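You operate a simulated robot arm through the tools that you are given. There is no shell and no other tool. Be economical: measure what you need, move in short steps, check, and stop when the job is done.

The job below is to be done with a simulated robot arm. You get a single attempt, and the scene is never put back.

## Task
Set the blue arm to 70. Close the top wide drawer. Open the third wide drawer from the top, take the red mug and leave it in the inside from the top of the third wide drawer, then shut the drawer. Shut the wedge block. Turn the red jig knob to 3. Take the cream paper roll from the far end of the right table and leave it on the white drawing there. Turn the depth dial to 20 mm. Put the black glue cup on the purple end of the packing table. Put two of the wood scraps from the top of the right table on the top of the left table. Put one of the orange wedges from the white end of the packing table on the far end of the right table. Put one of the pale wedges from the top of the left table on the left half of the pine trestle. Put one of the pale pegs from the red peg tray on the red board. Any order will do. Set down upright: cream paper roll. The blue arm goes anticlockwise seen from above, to its stop. The wedge block goes toward x +1.0, y +0.0, z +0.0 (a direction in the base frame), to its stop.

The check looks at the end state, three seconds after you hand in, the way a careful person would. Anything else that was tipped, shoved, dropped, spilled or broken makes it a failure.

## Robot
A 7-joint arm with a two-finger parallel gripper on a trunk, on a base that drives. Base frame: it is fixed to the floor where the robot stands at the start and does not move with it; the origin is under the middle of the robot, x ahead of it, y to its left, z up. Lengths are in mm, angles in rad, forces in N, time in s.
With the tool pointing down near the work surface it reaches from about 340 to 760 mm from the robot's upright axis, wherever it stands. Its first joint turns from -2.007 to 2.007 rad. Places, roughly: black glue cup (5x5x5 cm) [-6800, -2400, 900]; blue arm [500, -100, 900]; cream paper roll (8x8x10 cm) [-7300, -3300, 900]; depth dial [-6700, -2600, 900]; far end of the right table [-7000, -3000, 900]; inside of the third wide drawer [700, -500, 300]; left half of the pine trestle (58x25 cm) [-1460, -6100, 720]; orange wedge (9x4x3 cm) [-5100, -100, 800]; pale peg (4x4x11 cm) [-2000, -2400, 900]; pale wedge (9x4x4 cm) [-1200, -3400, 900]; purple end of the packing table [-5900, -100, 800]; red board (7x27x3 cm) [-2400, -200, 900]; red jig knob [-8900, -2900, 900]; red mug (13x9x8 cm) [500, -1700, 800]; third wide drawer [600, -500, 400]; top of the left table [-2100, -2900, 900]; top wide drawer [500, -500, 700]; wedge block [-9000, -3200, 900]; white drawing [-7250, -3000, 1000]; wood scrap (5x5x12 cm) [-5300, -2400, 900]; wood scrap (5x5x13 cm) [-4900, -2600, 900]; wood scrap (5x5x15 cm) [-5100, -2500, 1000]. Payload 3.91 kg.
The TCP is the grasp point between the finger pads, 30 mm short of the fingertips. In the tool frame z runs along the fingers and y along their closing line. The gripper opens to 110 mm. The fingers are 20 mm wide and 10 mm thick; the gripper's body (48 by 112 mm) begins 55 mm behind the TCP.
Orientation is that of the tool frame in the base frame, as a unit quaternion [x, y, z, w]. With the fingers straight down and closing along the base's y, the tool's x points along the base's -x, its y along +y and its z along -z.

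## Interface
- The arm moves only by the tool nudge_tool. Its argument "commands" is a list that holds one entry, the list of rows, each a list of 7 numbers: the shift along the tool's x, y, z in mm, then the turn, a rotation vector about the tool's x, y, z in rad, then the finger opening in mm, from 0 to 110. In form: [[[tx, ty, tz, rx, ry, rz, gripper], ...]]. A call has 1 to 10 rows; each row is the pose to reach, as a shift and turn from the pose commanded when the call began, along the tool's axes at that moment. Rows are played at 5 a second. More than 50 mm and 0.15 rad between two rows, or a gripper value outside its range, and nothing of the call is played. Where a pose cannot be reached the arm comes as near as it can. A force on the tool above 40 N (or 10 N above the force at the start of the call, whichever is more), or a blocked arm, ends the call early, and 0.2 s more pass. Each finger travels about 108 mm/s and halts on what it meets, pressing with about 31 N; the grip force reading is that of the motor and also rises with nothing between the fingers. The clock runs only during rows and for 0.2 s after the last one: add rows that repeat a pose to give the fingers time. It gives the time, the measured TCP pose, the force on the tool (base axes), the opening and the grip force at its end, in the units of the frame above (readings bear some noise), with the torque about the TCP (base axes, N m) and any sound that the robot's microphone picked up, and new pictures: "show" is both (left out), scene, wrist or none.
- Cameras (640 x 400 px; columns grow to the right, rows downward): "scene" is now at [-6.1, 98.8, 1579.4]; the picture's right is [-0.73, -0.69, 0.00], its down [-0.54, 0.57, -0.62] and it looks along [0.43, -0.45, -0.78] (base axes); focal length 267 px, centre (320, 200). "wrist" rides on the gripper at [72, 17, -103] in the tool frame; the picture's right is [-0.23, 0.97, 0.00], its down [-0.76, -0.18, -0.62] and it looks along [-0.61, -0.14, 0.78] (tool axes); focal length 222 px, centre (320, 200). There is no depth. A picture from a camera that has moved, and an enlarged one, comes with that camera's place and axes in the base frame and with its lens.
- lift_body(by): slides the trunk up (or, below 0, down) by that many mm; the arm and the scene camera ride with it, the base frame stays. It gives what a move gives, with no picture.
- roll_base(legs): drives the robot by 1 to 6 legs, each [ahead, turn to the left] in mm and rad, along the robot's own axes; the way and the turn of a leg run together, so that a leg with both is an arc; at most 1500 mm and 3.142 rad a leg. The arm and the cameras ride along, it lands a little off, and it stops where it bumps. It gives what a move gives, and a new picture of the scene camera.
- turn_head(pan, tilt): turns the head with the scene camera to pan (to the left, within 2.705 rad either way) and tilt (down, from -0.506 to 1.204), counted from straight ahead of the robot. It gives what a move gives, and a new picture of the scene camera.
- close_up(camera, box): a new picture of the part [left, top, right, bottom] of that camera's present view, enlarged. No time passes.
- job_done(): hands the job in; it is judged then, once.

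Work in short steps. Places have to be worked out from the pictures, the camera data and where the tool is seen: move nearer, look again, correct. Check each grasp and each placing, and mend what went wrong. You have 556 turns and 360 pictures in all, those below and enlarged ones among them. Open the gripper and draw the arm clear of the work before you hand the job in, unless the task says otherwise; then end with one line.

The tools are called after ">>>" as name(argument=value, ...) on one line, values as JSON. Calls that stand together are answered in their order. nudge_tool: Moves the arm, as the interface text tells. Its arguments: {"type":"object","properties":{"commands":{"type":"array","items":{"type":"array","items":{"type":"array","items":{"type":"number"}}}},"show":{"type":"string","enum":["both","scene","wrist","none"]}},"required":["commands"]} The other tools are called the same way: lift_body (by) slides the trunk up or down; roll_base (legs) drives the base; turn_head (pan, tilt) turns the head that bears the scene camera; close_up (camera, box) takes an enlarged picture of a part of a camera's view; job_done () hands the job in.

At the start:

```text
clock: 0.0
tool_pos: [247.8, -322.3, 1229.3]
tcp_rot: [0.0, 1.0, 0.0, 0.0]
force: [-0.1, -0.5, -0.1]
ft_torque: [0.06, 0.0, 0.03]
finger_gap: 110.0
grasp_force: 0.1
trunk travel left (down, up): [-700.0, 290.0]
robot x, y, heading: [1.0, -0.0, -0.001]
head pan, tilt: [-0.813, 0.902]
```

scene: 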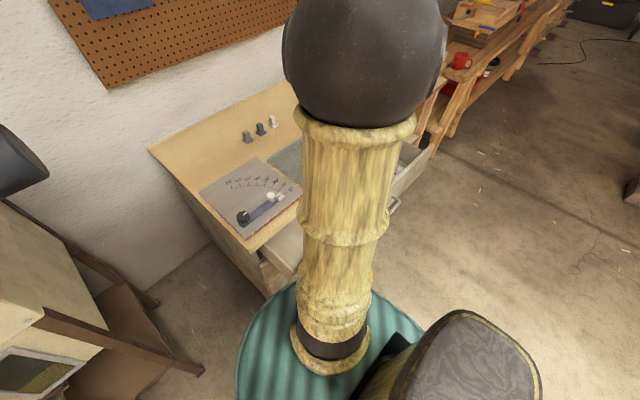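
wrist: 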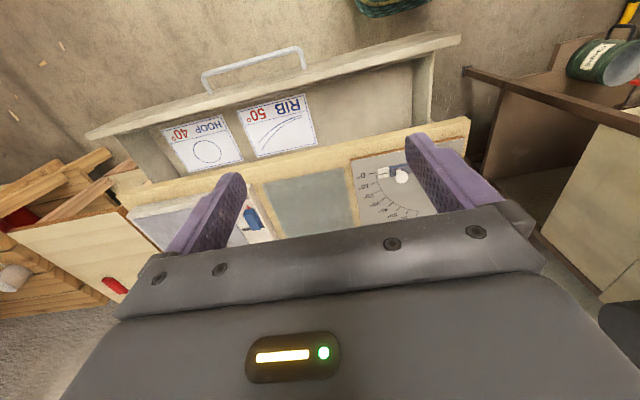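

The scene shows the blue-arm panel and an open top drawer to the front right. I enlarge the panel first.

>>> close_up(camera="scene", box=[140, 80, 440, 300])

>>> close_up(camera="wrist", box=[80, 20, 520, 260])

```text
1.82 times, centred on (290, 190) of scene
camera zoom: at [-6.1, 98.8, 1579.4], right [-0.73, -0.69, 0.0], down [-0.54, 0.57, -0.62], along [0.43, -0.45, -0.78], focal length 485 px, centre (374, 218)
```

zoom: 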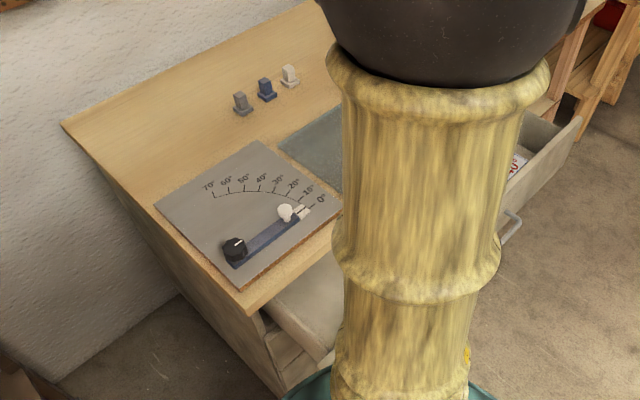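

```text
1.45 times, centred on (300, 140) of wrist
camera zoom: at [175.8, -303.2, 1333.6], right [0.23, 0.97, 0.0], down [0.76, -0.18, 0.62], along [0.61, -0.14, -0.78], focal length 323 px, centre (349, 287)
```

zoom: 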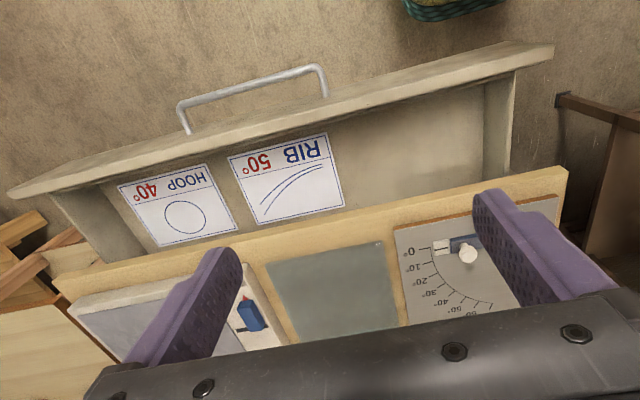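

The panel's lever pivot seems near (493,-78), its white knob near (470,-180), and the 70 mark lies towards +x. I bring the tool nearer, above the panel, and look again.

>>> nudge_tool(commands=[[[-25, 18, 25, 0, 0, 0, 110], [-50, 37, 50, 0, 0, 0, 100], [-75, 56, 75, 0, 0, 0, 80], [-98, 75, 100, 0, 0, 0, 60], [-98, 94, 125, 0, 0, 0, 40], [-98, 112, 150, 0, 0, 0, 20], [-98, 122, 160, 0, 0, 0, 0], [-98, 122, 160, 0, 0, 0, 0]]])

```text
clock: 1.8
tool_pos: [344.9, -199.9, 1070.7]
tcp_rot: [0.0, 1.0, 0.0, 0.0]
force: [-0.5, -0.7, -0.1]
ft_torque: [-0.01, 0.01, 0.01]
finger_gap: 0.0
grasp_force: 30.9
trunk travel left (down, up): [-700.0, 290.0]
robot x, y, heading: [1.1, -1.1, -0.002]
head pan, tilt: [-0.813, 0.902]
camera scene: at [-6.1, 98.8, 1579.4], right [-0.73, -0.69, 0.0], down [-0.54, 0.57, -0.62], along [0.43, -0.45, -0.78], focal length 267 px, centre (320, 200)
camera wrist: at [273.4, -181.4, 1174.0], right [0.23, 0.97, 0.0], down [0.76, -0.18, 0.62], along [0.61, -0.14, -0.78], focal length 222 px, centre (320, 200)
```

scene: 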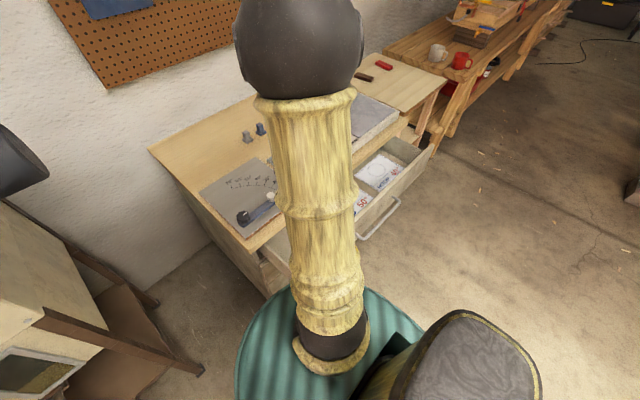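
wrist: 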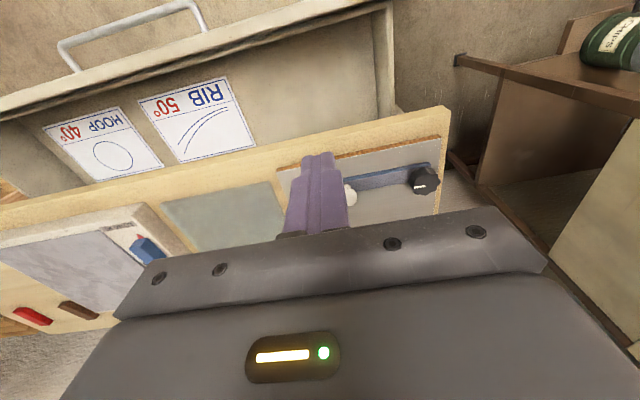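

Both cameras agree: knob at about (468,-180), pivot near (473,-78). I open the fingers and go above the knob for a closer look.

>>> nudge_tool(commands=[[[-40, 5, 0, 0, 0, 0, 20], [-80, 10, 10, 0, 0, 0, 50], [-123, 20, 30, 0, 0, 0, 70], [-123, 20, 60, 0, 0, 0, 70], [-123, 20, 60, 0, 0, 0, 70]]])

>>> close_up(camera="wrist", box=[200, 80, 480, 260])

>>> close_up(camera="scene", box=[180, 120, 420, 270])

```text
clock: 3.0
tool_pos: [469.4, -181.3, 1008.9]
tcp_rot: [0.0, 1.0, 0.0, 0.0]
force: [0.4, -0.5, 0.4]
ft_torque: [0.01, 0.01, -0.03]
finger_gap: 70.1
grasp_force: 0.0
trunk travel left (down, up): [-700.0, 290.0]
robot x, y, heading: [3.0, -2.7, -0.002]
head pan, tilt: [-0.813, 0.902]
camera scene: at [-6.2, 98.9, 1579.3], right [-0.73, -0.69, 0.0], down [-0.54, 0.57, -0.62], along [0.43, -0.45, -0.78], focal length 267 px, centre (320, 200)
camera wrist: at [397.6, -163.0, 1111.8], right [0.23, 0.97, 0.0], down [0.76, -0.18, 0.62], along [0.61, -0.14, -0.78], focal length 222 px, centre (320, 200)
```

scene: 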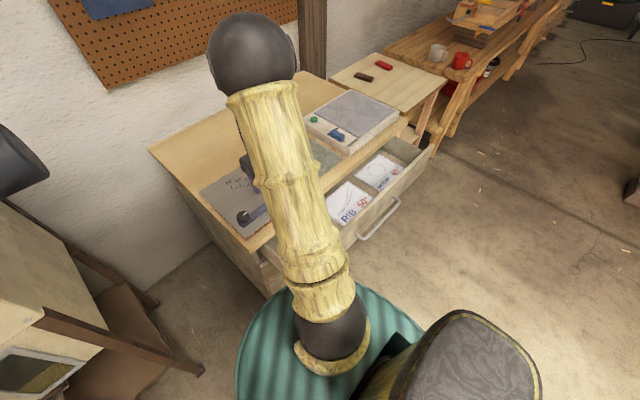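
wrist: 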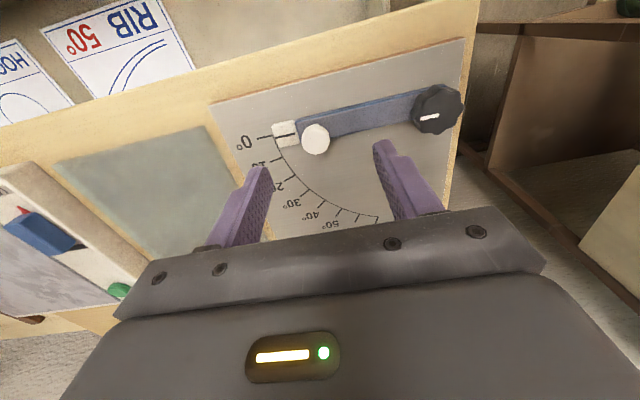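

```text
2.22 times, centred on (340, 170) of wrist
camera zoom: at [397.6, -163.0, 1111.8], right [0.23, 0.97, 0.0], down [0.76, -0.18, 0.62], along [0.61, -0.14, -0.78], focal length 494 px, centre (276, 267)
```

zoom: 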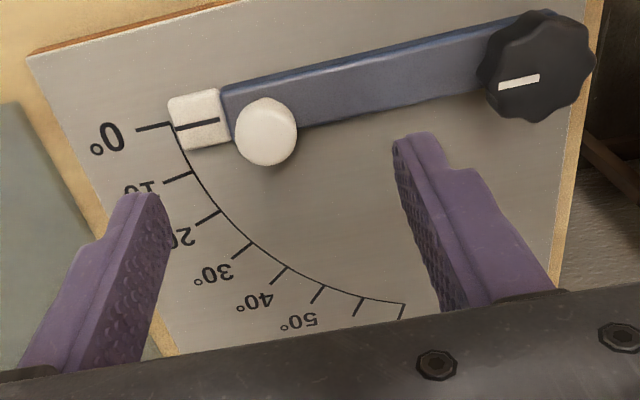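

```text
2.67 times, centred on (300, 195) of scene
camera zoom: at [-6.2, 98.9, 1579.3], right [-0.73, -0.69, 0.0], down [-0.54, 0.57, -0.62], along [0.43, -0.45, -0.78], focal length 711 px, centre (373, 213)
```

zoom: 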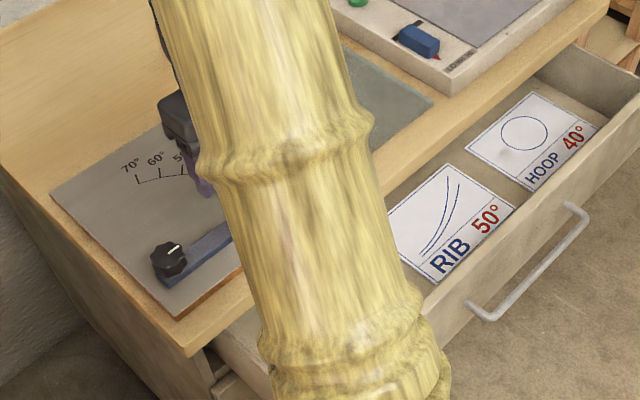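

The inner finger would sit over the lever bar, so I turn the tool 90° (clockwise from above) so the fingers close along x, tangent to the lever's path.

>>> nudge_tool(commands=[[[0, 0, 0, 0, 0, 0.14, 70], [0, 0, 0, 0, 0, 0.28, 70], [0, 0, 0, 0, 0, 0.42, 70], [0, 0, 0, 0, 0, 0.56, 70], [0, 0, 0, 0, 0, 0.7, 70], [0, 0, 0, 0, 0, 0.84, 70], [0, 0, 0, 0, 0, 0.98, 70], [0, 0, 0, 0, 0, 1.12, 70], [0, 0, 0, 0, 0, 1.26, 70], [0, 0, 0, 0, 0, 1.4, 70]]], show="none")

>>> nudge_tool(commands=[[[0, 0, 0, 0, 0, 0.085, 70], [0, 0, 0, 0, 0, 0.1708, 70], [0, 0, 0, 0, 0, 0.1708, 70]]])

```text
clock: 5.2
tool_pos: [471.0, -177.9, 1008.8]
tcp_rot: [0.646, 0.764, 0.0, 0.0]
force: [-0.1, 0.6, -0.7]
ft_torque: [0.01, 0.01, -0.05]
finger_gap: 70.0
grasp_force: 0.1
trunk travel left (down, up): [-700.0, 290.0]
robot x, y, heading: [-3.4, 0.7, 0.002]
head pan, tilt: [-0.813, 0.902]
```

```text
clock: 6.0
tool_pos: [469.2, -179.7, 1008.7]
tcp_rot: [0.707, 0.707, 0.0, 0.001]
force: [0.1, -0.5, 0.9]
ft_torque: [0.0, -0.02, 0.02]
finger_gap: 70.2
grasp_force: 0.1
trunk travel left (down, up): [-700.0, 290.0]
robot x, y, heading: [2.4, 1.6, -0.001]
head pan, tilt: [-0.813, 0.902]
camera scene: at [-6.1, 98.8, 1579.3], right [-0.73, -0.69, 0.0], down [-0.54, 0.57, -0.62], along [0.43, -0.45, -0.78], focal length 267 px, centre (320, 200)
camera wrist: at [486.1, -104.8, 1112.4], right [0.97, -0.23, 0.0], down [-0.18, -0.76, 0.62], along [-0.14, -0.61, -0.78], focal length 222 px, centre (320, 200)
```

scene: 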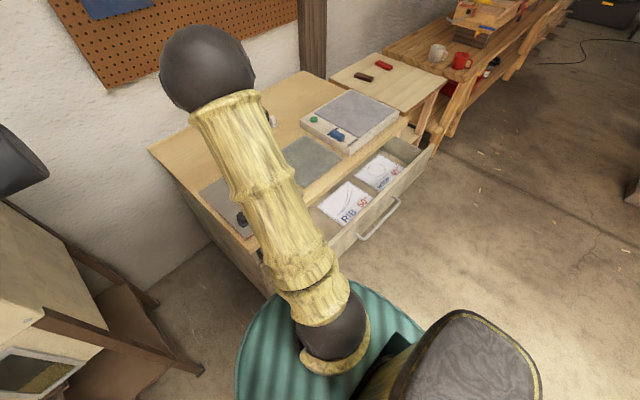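
wrist: 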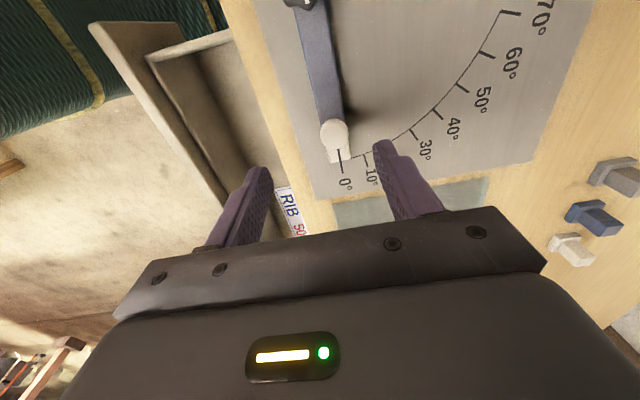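

Triangulation puts the knob at about (482,-188,910), pivot (488,-76). I lower over it with the fingers straddling in x.

>>> nudge_tool(commands=[[[-8, 13, 0, 0, 0, 0, 70], [-8, 13, 30, 0, 0, 0, 70], [-8, 13, 60, 0, 0, 0, 70], [-8, 13, 74, 0, 0, 0, 70], [-8, 13, 74, 0, 0, 0, 70]]], show="wrist")

```text
clock: 7.2
tool_pos: [481.7, -187.7, 935.9]
tcp_rot: [0.707, 0.707, 0.001, 0.0]
force: [-0.2, -0.2, -0.1]
ft_torque: [0.0, 0.02, -0.01]
finger_gap: 69.9
grasp_force: 0.1
trunk travel left (down, up): [-700.0, 290.0]
robot x, y, heading: [0.5, 2.8, 0.001]
head pan, tilt: [-0.813, 0.902]
camera wrist: at [498.2, -113.0, 1039.7], right [0.97, -0.23, 0.0], down [-0.18, -0.76, 0.62], along [-0.14, -0.61, -0.78], focal length 222 px, centre (320, 200)
```

wrist: 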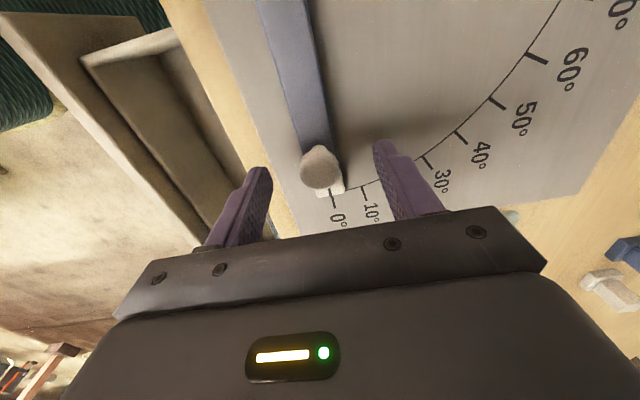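

The knob's top is level with the fingertips and centred. I go 14 mm lower and close on it.

>>> nudge_tool(commands=[[[0, 0, 7, 0, 0, 0, 70], [0, 0, 14, 0, 0, 0, 70], [0, 0, 14, 0, 0, 0, 50], [0, 0, 14, 0, 0, 0, 30], [0, 0, 14, 0, 0, 0, 10], [0, 0, 14, 0, 0, 0, 0], [0, 0, 14, 0, 0, 0, 0]]], show="wrist")

```text
clock: 8.8
tool_pos: [481.1, -186.9, 922.2]
tcp_rot: [0.707, 0.707, 0.0, 0.0]
force: [0.3, 0.1, -1.7]
ft_torque: [-0.07, -0.03, -0.02]
finger_gap: 25.2
grasp_force: 44.6
trunk travel left (down, up): [-700.0, 290.0]
robot x, y, heading: [1.6, 0.7, 0.003]
head pan, tilt: [-0.813, 0.902]
camera wrist: at [498.0, -113.2, 1025.6], right [0.97, -0.23, 0.0], down [-0.18, -0.76, 0.62], along [-0.14, -0.61, -0.78], focal length 222 px, centre (320, 200)
```

wrist: 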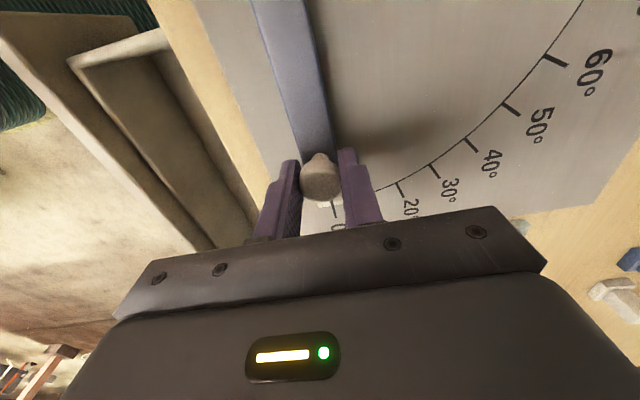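

Gripped at 25 mm. I swing the lever along the arc about (488,-76), first 20° with the tool turning along.

>>> nudge_tool(commands=[[[0, 9.7, 0, 0, 0, -0.087, 0], [0.7, 19.4, 0, 0, 0, -0.175, 0], [2.2, 28.9, 0, 0, 0, -0.262, 0], [4.5, 38.3, 0, 0, 0, -0.349, 0]]], show="wrist")

```text
clock: 9.8
tool_pos: [517.4, -181.7, 920.6]
tcp_rot: [0.573, 0.82, 0.0, -0.001]
force: [-4.5, 15.0, 13.0]
ft_torque: [0.59, 0.15, -0.18]
finger_gap: 24.9
grasp_force: 44.8
trunk travel left (down, up): [-700.0, 290.0]
robot x, y, heading: [-2.3, -0.1, 0.003]
head pan, tilt: [-0.813, 0.902]
camera wrist: at [509.7, -105.1, 1025.7], right [0.99, 0.12, 0.0], down [0.1, -0.78, 0.62], along [0.08, -0.62, -0.78], focal length 222 px, centre (320, 200)
```

wrist: 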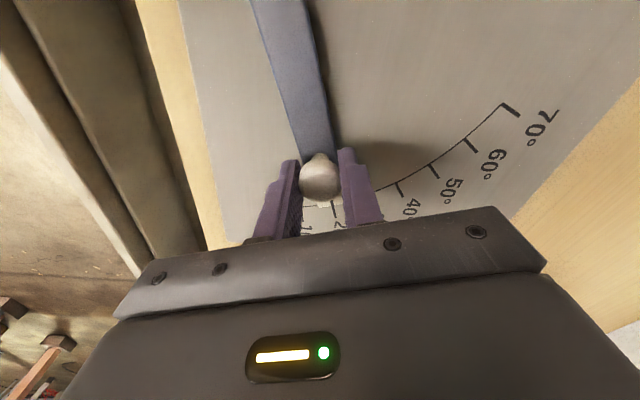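

Smooth, with a radial pull of about 15 N inward, so my radius is a bit too large. I continue another 20° with about 3 mm inward correction.

>>> nudge_tool(commands=[[[2, 9.6, -1, 0, 0, -0.087, 0], [3.7, 19, -1, 0, 0, -0.175, 0], [5.2, 28.3, -1, 0, 0, -0.262, 0], [7.5, 37.5, -1, 0, 0, -0.349, 0]]], show="wrist")

```text
clock: 10.8
tool_pos: [552.3, -161.5, 921.5]
tcp_rot: [0.421, 0.907, -0.001, -0.004]
force: [-13.4, 15.0, -16.9]
ft_torque: [-0.06, 0.0, 0.04]
finger_gap: 24.9
grasp_force: 44.9
trunk travel left (down, up): [-700.0, 290.0]
robot x, y, heading: [-1.5, 4.2, -0.003]
head pan, tilt: [-0.813, 0.902]
camera wrist: at [519.0, -93.3, 1026.0], right [0.89, 0.45, -0.01], down [0.36, -0.7, 0.62], along [0.28, -0.55, -0.78], focal length 222 px, centre (320, 200)
```

wrist: 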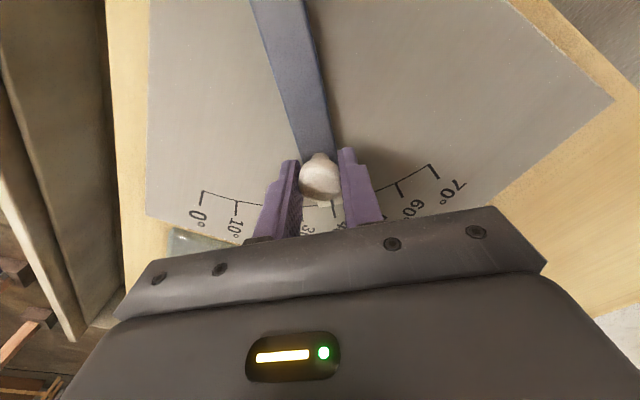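

Refit gives pivot (485,-86), radius 101; about 26° remain. I continue to the end, slightly past it so the lever meets its stop.

>>> nudge_tool(commands=[[[2.1, 13.9, 1, 0, 0, -0.131, 0], [5, 26.8, 1, 0, 0, -0.262, 0], [9.6, 39.3, 1, 0, 0, -0.393, 0], [12, 44, 1, 0, 0, -0.445, 0], [14.4, 48.5, 1, 0, 0, -0.495, 0], [16, 51, 1, 0, 0, -0.52, 0]]], show="wrist")

```text
clock: 12.2
tool_pos: [582.7, -118.2, 922.6]
tcp_rot: [0.175, 0.985, -0.001, 0.001]
force: [-6.8, -0.8, 0.2]
ft_torque: [-0.05, 0.15, 0.38]
finger_gap: 24.8
grasp_force: 45.3
trunk travel left (down, up): [-700.0, 290.0]
robot x, y, heading: [1.5, -2.0, 0.0]
head pan, tilt: [-0.813, 0.902]
camera wrist: at [520.4, -76.0, 1025.6], right [0.55, 0.84, 0.0], down [0.65, -0.43, 0.63], along [0.52, -0.34, -0.78], focal length 222 px, centre (320, 200)
```

wrist: 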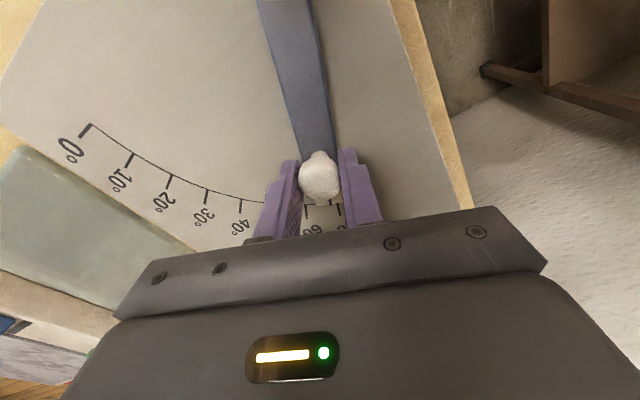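

The lever reads about 66°. I push on along the tangent until the stop resists.

>>> nudge_tool(commands=[[[0.4, 5, 0, 0, 0, -0.05, 0], [1, 10, 0, 0, 0, -0.1, 0], [1.8, 15, 0, 0, 0, -0.15, 0], [2.4, 18, 0, 0, 0, -0.18, 0]]], show="wrist")

```text
clock: 13.1
tool_pos: [582.9, -116.2, 922.5]
tcp_rot: [0.104, 0.995, -0.006, -0.001]
force: [-3.2, -16.0, -1.3]
ft_torque: [-0.51, 0.37, 0.02]
finger_gap: 25.0
grasp_force: 45.3
trunk travel left (down, up): [-700.0, 290.0]
robot x, y, heading: [-0.9, 4.2, 0.003]
head pan, tilt: [-0.813, 0.902]
stopped in row 4: the force on the tool passed its limit at 42 N (the readings are from after the stop); the commanded pose is now the measured one
camera wrist: at [516.1, -80.3, 1025.6], right [0.42, 0.91, -0.01], down [0.71, -0.32, 0.63], along [0.56, -0.27, -0.78], focal length 222 px, centre (320, 200)
```

wrist: 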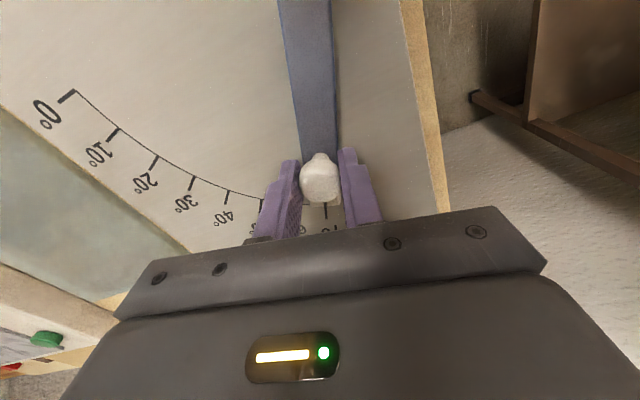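

The stop was met and the lever points at the 70 tick. I release, rise straight up and check.

>>> nudge_tool(commands=[[[0, 0, 0, 0, 0, 0, 30], [0, 0, 0, 0, 0, 0, 50], [0, 0, 0, 0, 0, 0, 60], [0, 0, -30, 0, 0, 0, 60], [0, 0, -70, 0, 0, 0, 60], [20, 0, -110, 0, 0, 0, 60], [50, 0, -140, 0, 0, 0, 60]]], show="wrist")

>>> close_up(camera="wrist", box=[200, 40, 480, 215])

```text
clock: 14.7
tool_pos: [533.8, -96.9, 1063.6]
tcp_rot: [0.102, 0.995, -0.004, 0.001]
force: [-0.4, -0.1, 0.4]
ft_torque: [-0.01, -0.04, 0.0]
finger_gap: 60.0
grasp_force: 0.0
trunk travel left (down, up): [-700.0, 290.0]
robot x, y, heading: [-2.2, -0.2, -0.002]
head pan, tilt: [-0.813, 0.902]
camera wrist: at [466.2, -62.8, 1167.4], right [0.42, 0.91, -0.01], down [0.71, -0.32, 0.63], along [0.56, -0.27, -0.78], focal length 222 px, centre (320, 200)
```

wrist: 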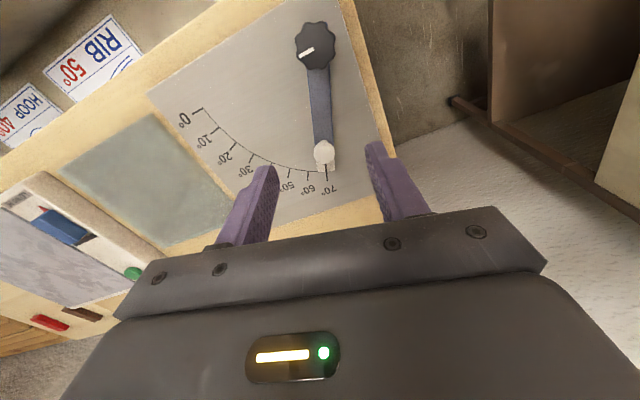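

```text
2.29 times, centred on (340, 128) of wrist
camera zoom: at [466.2, -62.8, 1167.4], right [0.42, 0.91, -0.01], down [0.71, -0.32, 0.63], along [0.56, -0.27, -0.78], focal length 508 px, centre (274, 366)
```

zoom: 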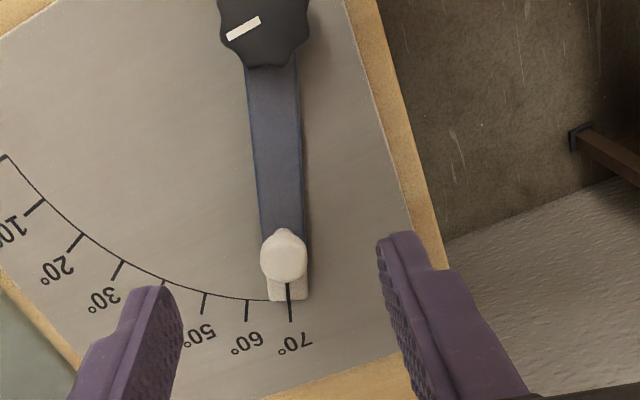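

Lever is on 70. Next, the top drawer: its handle bar lies around y -570…-345, x≈210, z≈770. I move over in front of it with closed fingers.

>>> nudge_tool(commands=[[[25, -41, 0, 0, 0, -0.03, 40], [50, -82, 0, 0, 0, -0.06, 20], [75, -123, 0, 0, 0, -0.09, 0], [100, -164, 0, 0, 0, -0.12, 0], [125, -205, 0, 0, 0, -0.15, 0], [150, -246, 0, 0, 0, -0.18, 0], [175, -287, 0, 0, 0, -0.208, 0], [200, -328, 0, 0, 0, -0.208, 0], [225, -369, 0, 0, 0, -0.208, 0], [250, -410, 0, 0, 0, -0.208, 0]]], show="both")

```text
clock: 16.9
tool_pos: [203.9, -450.6, 1068.0]
tcp_rot: [-0.003, 1.0, -0.004, -0.001]
force: [-0.6, -0.4, -0.2]
ft_torque: [0.01, 0.0, -0.01]
finger_gap: 0.0
grasp_force: 31.2
trunk travel left (down, up): [-700.0, 290.0]
robot x, y, heading: [-0.7, 0.2, -0.004]
head pan, tilt: [-0.813, 0.902]
camera scene: at [-6.6, 97.7, 1579.4], right [-0.73, -0.68, 0.0], down [-0.54, 0.57, -0.62], along [0.42, -0.45, -0.78], focal length 267 px, centre (320, 200)
camera wrist: at [132.3, -431.3, 1171.6], right [0.22, 0.97, -0.01], down [0.76, -0.17, 0.62], along [0.61, -0.15, -0.78], focal length 222 px, centre (320, 200)
```

scene: 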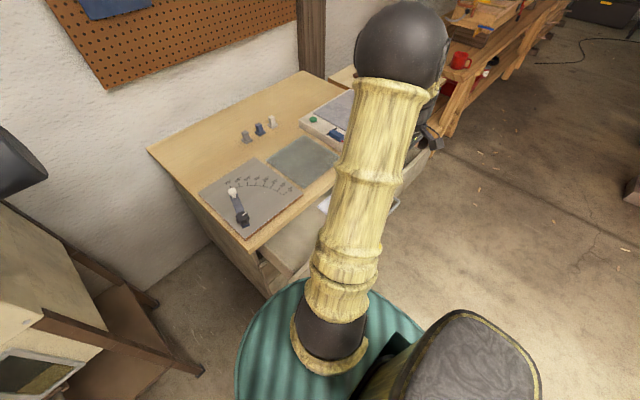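
wrist: 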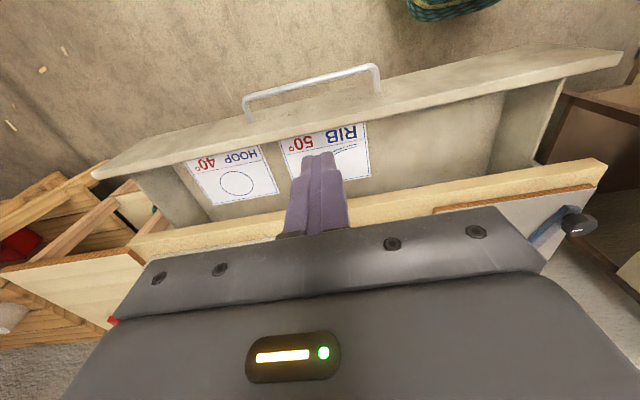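

I'd rather push the drawer with the tool horizontal and the robot farther back (also needed for the third drawer). I check behind before backing up.

>>> turn_head(pan=2.6, tilt=0.5)

>>> turn_head(pan=-2.6, tilt=0.5)

>>> turn_head(pan=-1.4, tilt=0.5)

```text
clock: 19.8
tool_pos: [206.9, -449.9, 1069.5]
tcp_rot: [-0.003, 1.0, -0.005, -0.001]
force: [0.2, 0.3, -0.8]
ft_torque: [0.02, 0.0, -0.03]
finger_gap: 0.0
grasp_force: 30.6
trunk travel left (down, up): [-700.0, 290.0]
robot x, y, heading: [-0.5, 2.1, -0.006]
head pan, tilt: [2.601, 0.499]
camera scene: at [-135.4, 200.9, 1613.3], right [0.52, 0.86, 0.0], down [0.41, -0.25, -0.88], along [-0.75, 0.45, -0.48], focal length 267 px, centre (320, 200)
```

scene: 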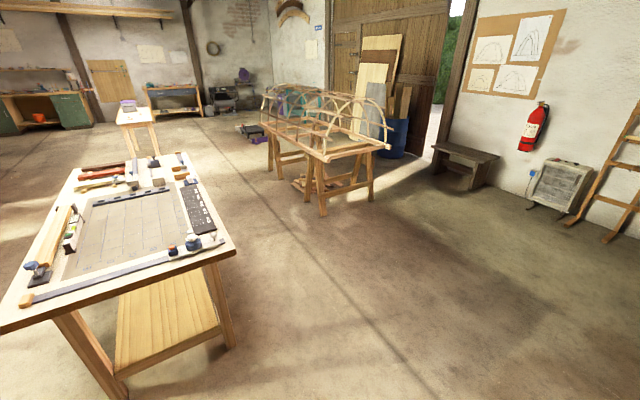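

```text
clock: 23.9
tool_pos: [205.7, -449.5, 1068.0]
tcp_rot: [-0.002, 1.0, -0.005, -0.001]
force: [-0.9, -0.3, -0.3]
ft_torque: [-0.01, 0.0, 0.03]
finger_gap: 0.0
grasp_force: 30.9
trunk travel left (down, up): [-700.0, 290.0]
robot x, y, heading: [-3.5, -0.6, -0.0]
head pan, tilt: [-2.601, 0.499]
camera scene: at [-135.7, 107.1, 1613.3], right [-0.51, 0.86, 0.0], down [0.41, 0.25, -0.88], along [-0.75, -0.45, -0.48], focal length 267 px, centre (320, 200)
```

scene: 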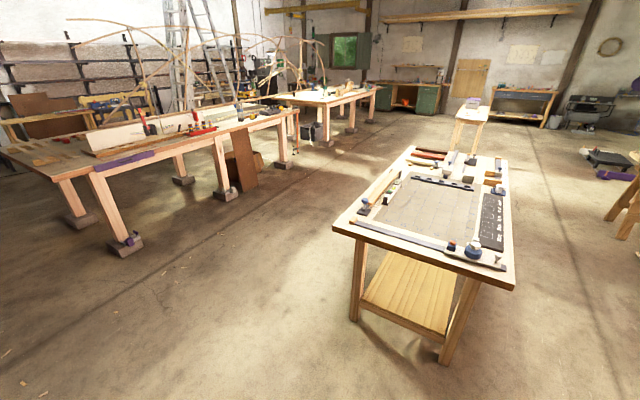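

```text
clock: 25.2
tool_pos: [206.4, -449.3, 1068.8]
tcp_rot: [-0.002, 1.0, -0.004, -0.001]
force: [-0.8, -0.3, -0.1]
ft_torque: [0.01, 0.02, 0.0]
finger_gap: 0.0
grasp_force: 31.3
trunk travel left (down, up): [-700.0, 290.0]
robot x, y, heading: [2.8, -0.7, -0.002]
head pan, tilt: [-1.4, 0.499]
camera scene: at [-42.4, 64.1, 1613.3], right [-0.99, -0.17, 0.0], down [-0.08, 0.47, -0.88], along [0.15, -0.87, -0.48], focal length 267 px, centre (320, 200)
```

scene: 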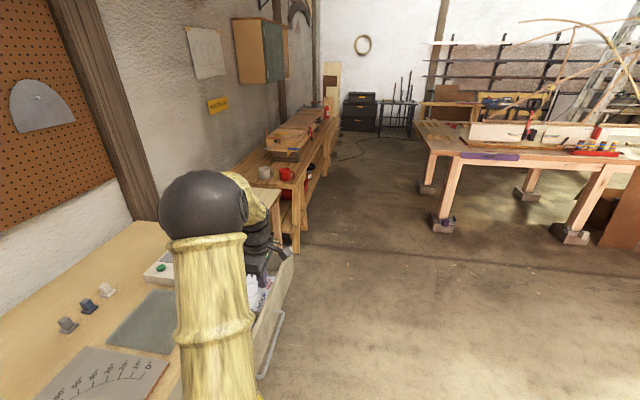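

Space behind is free to about x -1200. I back up 500 mm and look at the drawer unit.

>>> roll_base(legs=[[-500, 0]])

>>> turn_head(pan=-0.5, tilt=0.75)

```text
clock: 28.7
tool_pos: [-299.3, -448.7, 1066.9]
tcp_rot: [-0.007, 1.0, -0.004, -0.001]
force: [-0.2, 0.0, -0.2]
ft_torque: [0.01, -0.02, 0.0]
finger_gap: 0.0
grasp_force: 30.9
trunk travel left (down, up): [-700.0, 290.0]
robot x, y, heading: [-508.9, -4.7, 0.008]
head pan, tilt: [-1.4, 0.499]
camera scene: at [-552.7, 62.6, 1613.3], right [-0.98, -0.18, 0.0], down [-0.08, 0.47, -0.88], along [0.16, -0.86, -0.48], focal length 267 px, centre (320, 200)
```

scene: 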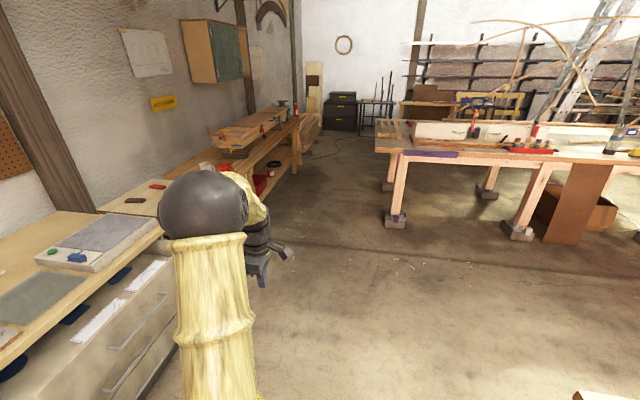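

```text
clock: 29.9
tool_pos: [-299.9, -448.1, 1068.7]
tcp_rot: [-0.007, 1.0, -0.005, -0.001]
force: [-0.1, -0.4, 0.3]
ft_torque: [-0.01, 0.02, 0.03]
finger_gap: 0.1
grasp_force: 30.4
trunk travel left (down, up): [-700.0, 290.0]
robot x, y, heading: [-505.8, 1.5, 0.003]
head pan, tilt: [-0.499, 0.75]
camera scene: at [-495.3, 112.9, 1591.4], right [-0.47, -0.88, 0.0], down [-0.6, 0.32, -0.73], along [0.64, -0.35, -0.68], focal length 267 px, centre (320, 200)
```

scene: 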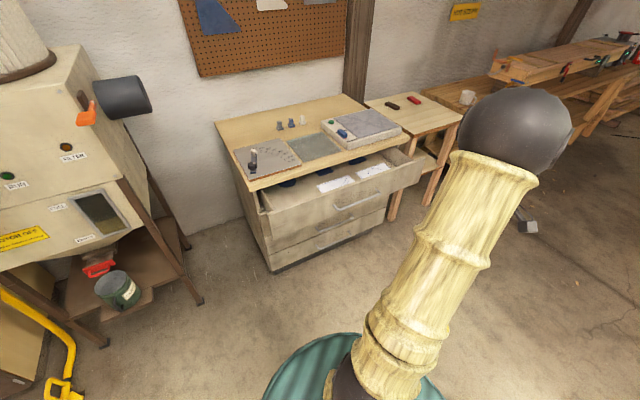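

I enlarge the drawer unit.

>>> close_up(camera="scene", box=[220, 90, 440, 280])

```text
2.11 times, centred on (330, 185) of scene
camera zoom: at [-495.3, 112.9, 1591.4], right [-0.47, -0.88, 0.0], down [-0.6, 0.32, -0.73], along [0.64, -0.35, -0.68], focal length 561 px, centre (299, 232)
```

zoom: 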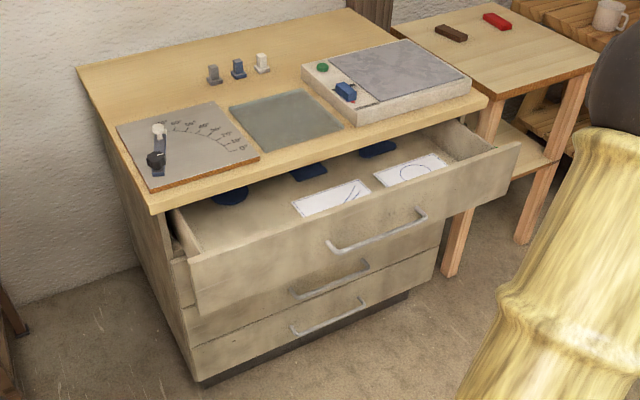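

The unit has three drawers; top handle at about (211,-470,747). I turn the tool to a horizontal pose (pointing +x, fingers closing vertically): first the roll.

>>> nudge_tool(commands=[[[0, 0, 0, 0, 0, 0.148, 0], [0, 0, 0, 0, 0, 0.296, 0], [0, 0, 0, 0, 0, 0.444, 0], [0, 0, 0, 0, 0, 0.592, 0], [0, 0, 0, 0, 0, 0.74, 0], [0, 0, 0, 0, 0, 0.888, 0], [0, 0, 0, 0, 0, 1.036, 0], [0, 0, 0, 0, 0, 1.184, 0], [0, 0, 0, 0, 0, 1.332, 0], [0, 0, 0, 0, 0, 1.48, 0]]], show="none")

>>> nudge_tool(commands=[[[0, 0, 0, 0, 0, 0.0908, 0], [0, 0, 0, 0, 0, 0.0908, 0]]], show="none")

>>> nudge_tool(commands=[[[0, 0, 0, -0.148, 0, 0, 0], [0, 0, 0, -0.296, 0, 0, 0], [0, 0, 0, -0.444, 0, 0, 0], [0, 0, 0, -0.592, 0, 0, 0], [0, 0, 0, -0.74, 0, 0, 0], [0, 0, 0, -0.888, 0, 0, 0], [0, 0, 0, -1.036, 0, 0, 0], [0, 0, 0, -1.184, 0, 0, 0], [0, 0, 0, -1.332, 0, 0, 0], [0, 0, 0, -1.48, 0, 0, 0]]], show="both")

```text
clock: 32.1
tool_pos: [-298.3, -446.6, 1066.7]
tcp_rot: [0.67, 0.743, -0.004, 0.002]
force: [-1.0, -0.2, 0.1]
ft_torque: [-0.05, 0.0, -0.01]
finger_gap: 0.1
grasp_force: 31.0
trunk travel left (down, up): [-700.0, 290.0]
robot x, y, heading: [-508.7, -4.5, 0.005]
head pan, tilt: [-0.499, 0.75]
```

```text
clock: 32.7
tool_pos: [-299.5, -447.6, 1068.4]
tcp_rot: [0.703, 0.711, -0.004, 0.003]
force: [-0.5, 1.1, -0.4]
ft_torque: [0.02, 0.02, 0.03]
finger_gap: 0.2
grasp_force: 30.9
trunk travel left (down, up): [-700.0, 290.0]
robot x, y, heading: [-512.7, -1.7, 0.01]
head pan, tilt: [-0.499, 0.75]
```

```text
clock: 34.9
tool_pos: [-299.9, -449.4, 1068.8]
tcp_rot: [0.516, 0.527, 0.479, 0.476]
force: [0.0, 0.6, -0.7]
ft_torque: [0.0, 0.01, 0.0]
finger_gap: 0.1
grasp_force: 30.2
trunk travel left (down, up): [-700.0, 290.0]
robot x, y, heading: [-509.6, 1.1, 0.008]
head pan, tilt: [-0.499, 0.75]
camera scene: at [-495.6, 112.4, 1591.5], right [-0.47, -0.88, 0.0], down [-0.6, 0.32, -0.73], along [0.64, -0.35, -0.68], focal length 267 px, centre (320, 200)
camera wrist: at [-402.3, -376.3, 1093.5], right [0.09, -0.22, 0.97], down [-0.63, -0.77, -0.11], along [0.77, -0.6, -0.2], focal length 222 px, centre (320, 200)
```

scene: 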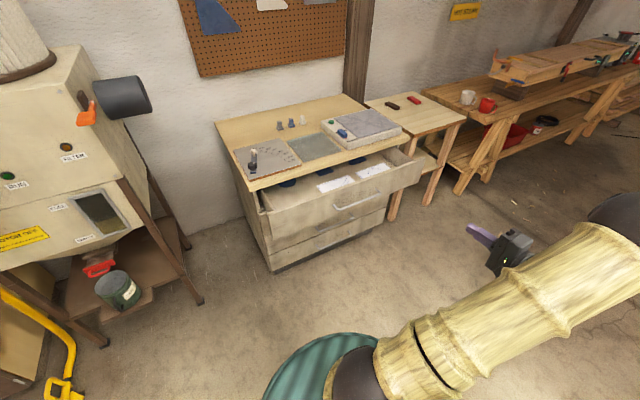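
wrist: 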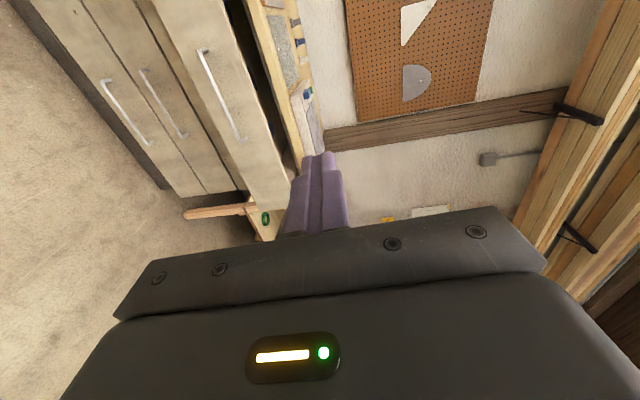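

The horizontal pose works; top handle confirmed at (211,-360…-590,748). I finish the tilt, drop the trunk so the tool is at z≈805 (above the handle), and drive ahead 330 mm.

>>> nudge_tool(commands=[[[0, 0, 0, -0.091, 0, 0, 0], [0, 0, 0, -0.091, 0, 0, 0]]], show="none")

>>> lift_body(by=-263)

>>> roll_base(legs=[[330, 0]])

```text
clock: 35.5
tool_pos: [-299.2, -448.7, 1068.0]
tcp_rot: [0.494, 0.506, 0.501, 0.499]
force: [0.1, 0.3, -0.2]
ft_torque: [-0.01, -0.01, 0.0]
finger_gap: 0.1
grasp_force: 31.2
trunk travel left (down, up): [-700.0, 290.0]
robot x, y, heading: [-511.8, -1.3, 0.01]
head pan, tilt: [-0.499, 0.75]
```

```text
clock: 38.2
tool_pos: [-298.7, -449.1, 806.3]
tcp_rot: [0.495, 0.506, 0.501, 0.498]
force: [-0.7, 0.5, -0.1]
ft_torque: [0.02, 0.01, 0.03]
finger_gap: 0.0
grasp_force: 31.0
trunk travel left (down, up): [-437.0, 553.0]
robot x, y, heading: [-505.0, -4.9, 0.007]
head pan, tilt: [-0.499, 0.75]
```

```text
clock: 40.6
tool_pos: [27.5, -446.9, 805.0]
tcp_rot: [0.494, 0.507, 0.501, 0.498]
force: [0.2, -0.4, -0.3]
ft_torque: [-0.01, -0.01, -0.01]
finger_gap: 0.0
grasp_force: 31.3
trunk travel left (down, up): [-437.0, 553.0]
robot x, y, heading: [-181.6, 5.4, 0.011]
head pan, tilt: [-0.499, 0.75]
camera scene: at [-169.4, 115.6, 1328.4], right [-0.47, -0.88, 0.0], down [-0.6, 0.32, -0.73], along [0.65, -0.34, -0.68], focal length 267 px, centre (320, 200)
```

scene: 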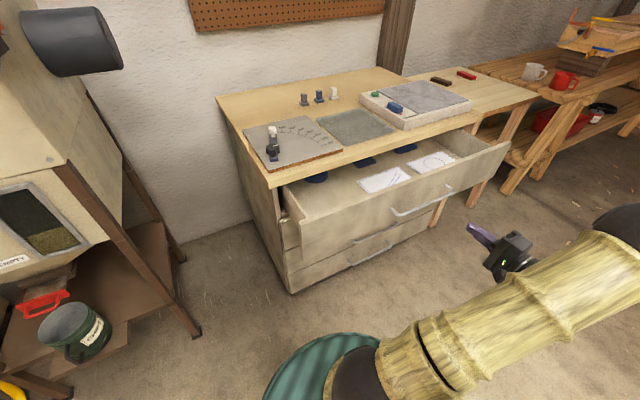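

TCP is at (27,-447,805). I extend forward toward the drawer front and push, checking force.

>>> nudge_tool(commands=[[[0, 0, 45, 0, 0, 0, 0], [0, 0, 90, 0, 0, 0, 0], [0, 0, 135, 0, 0, 0, 0], [0, 0, 165, 0, 0, 0, 0], [0, 0, 180, 0, 0, 0, 0], [0, 0, 195, 0, 0, 0, 0], [0, 0, 210, 0, 0, 0, 0], [0, 0, 225, 0, 0, 0, 0]]], show="both")

```text
clock: 42.4
tool_pos: [253.9, -442.2, 805.0]
tcp_rot: [0.494, 0.507, 0.502, 0.497]
force: [-1.0, -0.2, 0.9]
ft_torque: [-0.03, 0.0, 0.01]
finger_gap: 0.0
grasp_force: 31.3
trunk travel left (down, up): [-437.0, 553.0]
robot x, y, heading: [-180.8, -0.8, 0.01]
head pan, tilt: [-0.499, 0.75]
camera scene: at [-169.1, 115.6, 1328.3], right [-0.47, -0.88, 0.0], down [-0.6, 0.32, -0.73], along [0.65, -0.34, -0.68], focal length 267 px, centre (320, 200)
camera wrist: at [149.3, -369.7, 822.3], right [0.0, -0.22, 0.98], down [-0.61, -0.77, -0.17], along [0.79, -0.59, -0.14], focal length 222 px, centre (320, 200)
```

scene: 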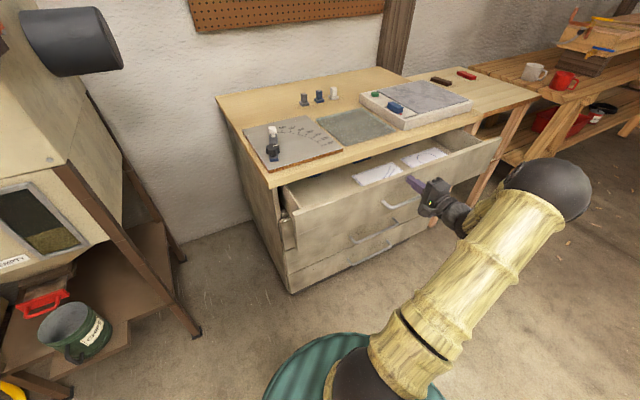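
wrist: 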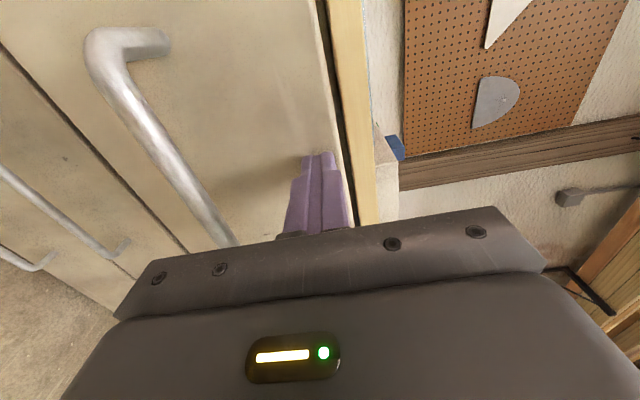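

The drawer is moving with little resistance. I keep pushing until it stops.

>>> nudge_tool(commands=[[[0, 0, 20, 0, 0, 0, 0], [0, 0, 40, 0, 0, 0, 0], [0, 0, 60, 0, 0, 0, 0], [0, 0, 75, 0, 0, 0, 0], [0, 0, 90, 0, 0, 0, 0], [0, 0, 105, 0, 0, 0, 0], [0, 0, 120, 0, 0, 0, 0], [0, 0, 130, 0, 0, 0, 0]]], show="both")

```text
clock: 44.2
tool_pos: [384.4, -438.5, 806.5]
tcp_rot: [0.494, 0.507, 0.502, 0.497]
force: [0.0, 0.4, -0.2]
ft_torque: [-0.02, 0.01, 0.01]
finger_gap: 0.2
grasp_force: 30.6
trunk travel left (down, up): [-437.0, 553.0]
robot x, y, heading: [-181.4, 3.3, 0.009]
head pan, tilt: [-0.499, 0.75]
camera scene: at [-169.1, 115.7, 1328.4], right [-0.47, -0.88, 0.0], down [-0.6, 0.32, -0.73], along [0.65, -0.34, -0.68], focal length 267 px, centre (320, 200)
camera wrist: at [278.9, -365.9, 823.2], right [0.01, -0.22, 0.98], down [-0.61, -0.77, -0.17], along [0.79, -0.6, -0.14], focal length 222 px, centre (320, 200)
```

scene: 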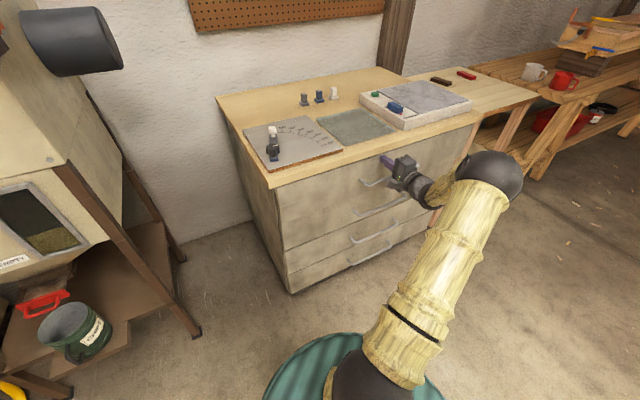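
wrist: 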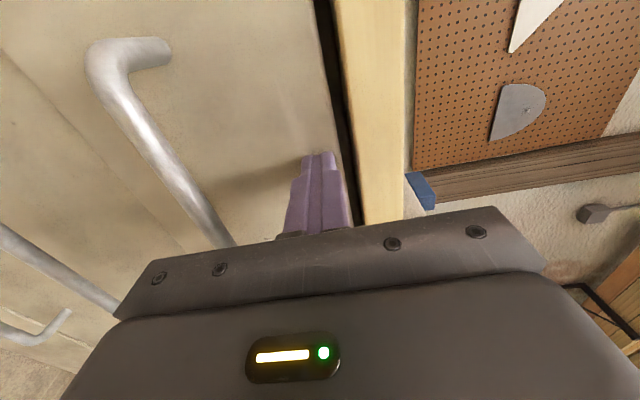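

Four handles are now visible. I push a bit more until a stop, then look closer.

>>> nudge_tool(commands=[[[0, 0, 8, 0, 0, 0, 0], [0, 0, 16, 0, 0, 0, 0], [0, 0, 24, 0, 0, 0, 0], [0, 0, 32, 0, 0, 0, 0], [0, 0, 40, 0, 0, 0, 0]]], show="none")

>>> close_up(camera="scene", box=[220, 120, 520, 300])

```text
clock: 45.0
tool_pos: [400.8, -438.6, 805.2]
tcp_rot: [0.494, 0.508, 0.5, 0.498]
force: [-17.0, 6.5, 5.7]
ft_torque: [-0.13, -0.22, 0.01]
finger_gap: 0.0
grasp_force: 30.3
trunk travel left (down, up): [-437.0, 553.0]
robot x, y, heading: [-182.8, 1.2, 0.008]
head pan, tilt: [-0.499, 0.75]
stopped in row 4: the force on the tool passed its limit at 50 N (the readings are from after the stop); the commanded pose is now the measured one
```

```text
2.13 times, centred on (370, 210) of scene
camera zoom: at [-172.6, 116.7, 1328.5], right [-0.47, -0.88, 0.0], down [-0.6, 0.32, -0.73], along [0.65, -0.34, -0.68], focal length 569 px, centre (213, 179)
```

zoom: 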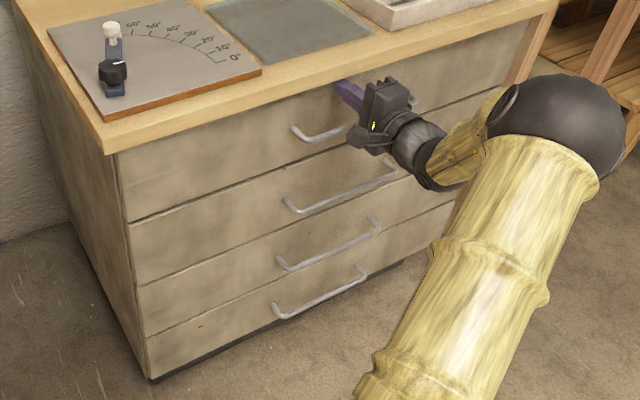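

Top drawer is shut (front at x≈430). The handles sit near z 748, 605, 430, 272; the third is about z 430, x≈395. I back off, lower the trunk by 370 and look.

>>> nudge_tool(commands=[[[0, 0, -45, 0, 0, 0, 0], [0, 0, -90, 0, 0, 0, 20], [0, 0, -130, 0, 0, 0, 40], [0, 0, -150, 0, 0, 0, 60], [0, 0, -150, 0, 0, 0, 60]]], show="none")

>>> lift_body(by=-370)

>>> nudge_tool(commands=[[[0, 0, 0, 0, 0, 0, 60]]], show="both")

```text
clock: 46.2
tool_pos: [251.4, -441.4, 802.1]
tcp_rot: [0.496, 0.508, 0.5, 0.496]
force: [-0.1, -0.1, 0.3]
ft_torque: [-0.04, 0.01, -0.02]
finger_gap: 59.9
grasp_force: 0.0
trunk travel left (down, up): [-437.0, 553.0]
robot x, y, heading: [-186.7, 2.2, 0.01]
head pan, tilt: [-0.499, 0.75]
```

```text
clock: 49.8
tool_pos: [251.8, -440.8, 431.8]
tcp_rot: [0.495, 0.508, 0.5, 0.497]
force: [0.6, 0.0, -0.1]
ft_torque: [-0.02, 0.01, -0.03]
finger_gap: 59.8
grasp_force: 0.0
trunk travel left (down, up): [-67.0, 923.0]
robot x, y, heading: [-186.6, -0.1, 0.006]
head pan, tilt: [-0.499, 0.75]
```

```text
clock: 50.2
tool_pos: [252.2, -442.1, 432.4]
tcp_rot: [0.495, 0.509, 0.5, 0.496]
force: [-0.1, 0.8, -0.1]
ft_torque: [0.01, -0.01, 0.0]
finger_gap: 60.0
grasp_force: 0.1
trunk travel left (down, up): [-67.0, 923.0]
robot x, y, heading: [-183.0, -0.6, 0.014]
head pan, tilt: [-0.499, 0.75]
camera scene: at [-169.9, 115.6, 958.4], right [-0.47, -0.88, 0.0], down [-0.6, 0.32, -0.73], along [0.65, -0.34, -0.68], focal length 267 px, centre (320, 200)
camera wrist: at [148.1, -369.3, 449.5], right [0.01, -0.22, 0.98], down [-0.61, -0.77, -0.17], along [0.79, -0.6, -0.14], focal length 222 px, centre (320, 200)
```

scene: 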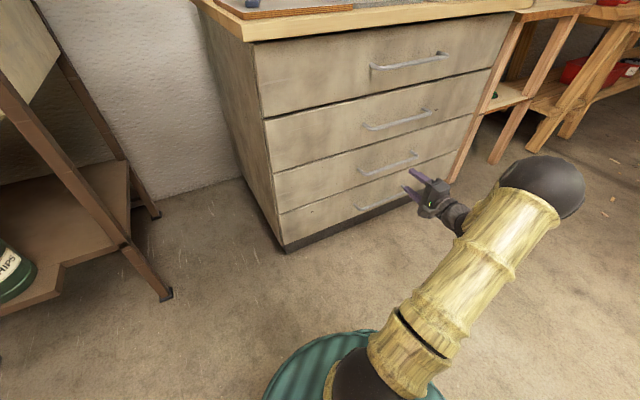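
wrist: 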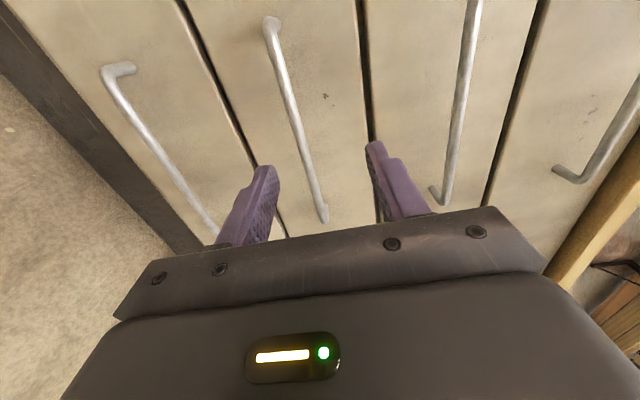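

Third handle computed at z≈403, x≈395, y -356…-590. I shift down 29 mm and -y 28 mm, then advance over the bar.

>>> nudge_tool(commands=[[[-14, -15, 0, 0, 0, 0, 60], [-28, -29, 20, 0, 0, 0, 60], [-28, -29, 60, 0, 0, 0, 60], [-28, -29, 90, 0, 0, 0, 60], [-28, -29, 110, 0, 0, 0, 60]]], show="wrist")

```text
clock: 51.4
tool_pos: [362.4, -468.5, 399.1]
tcp_rot: [0.495, 0.508, 0.5, 0.496]
force: [-0.9, -0.3, 0.4]
ft_torque: [-0.01, 0.0, -0.01]
finger_gap: 60.2
grasp_force: 0.1
trunk travel left (down, up): [-67.0, 923.0]
robot x, y, heading: [-183.8, 0.2, 0.002]
head pan, tilt: [-0.499, 0.75]
camera wrist: at [258.0, -395.5, 417.1], right [0.01, -0.22, 0.98], down [-0.61, -0.77, -0.17], along [0.79, -0.6, -0.14], focal length 222 px, centre (320, 200)
```

wrist: 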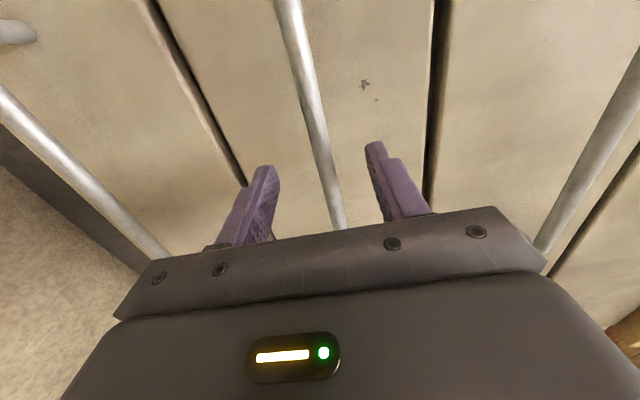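

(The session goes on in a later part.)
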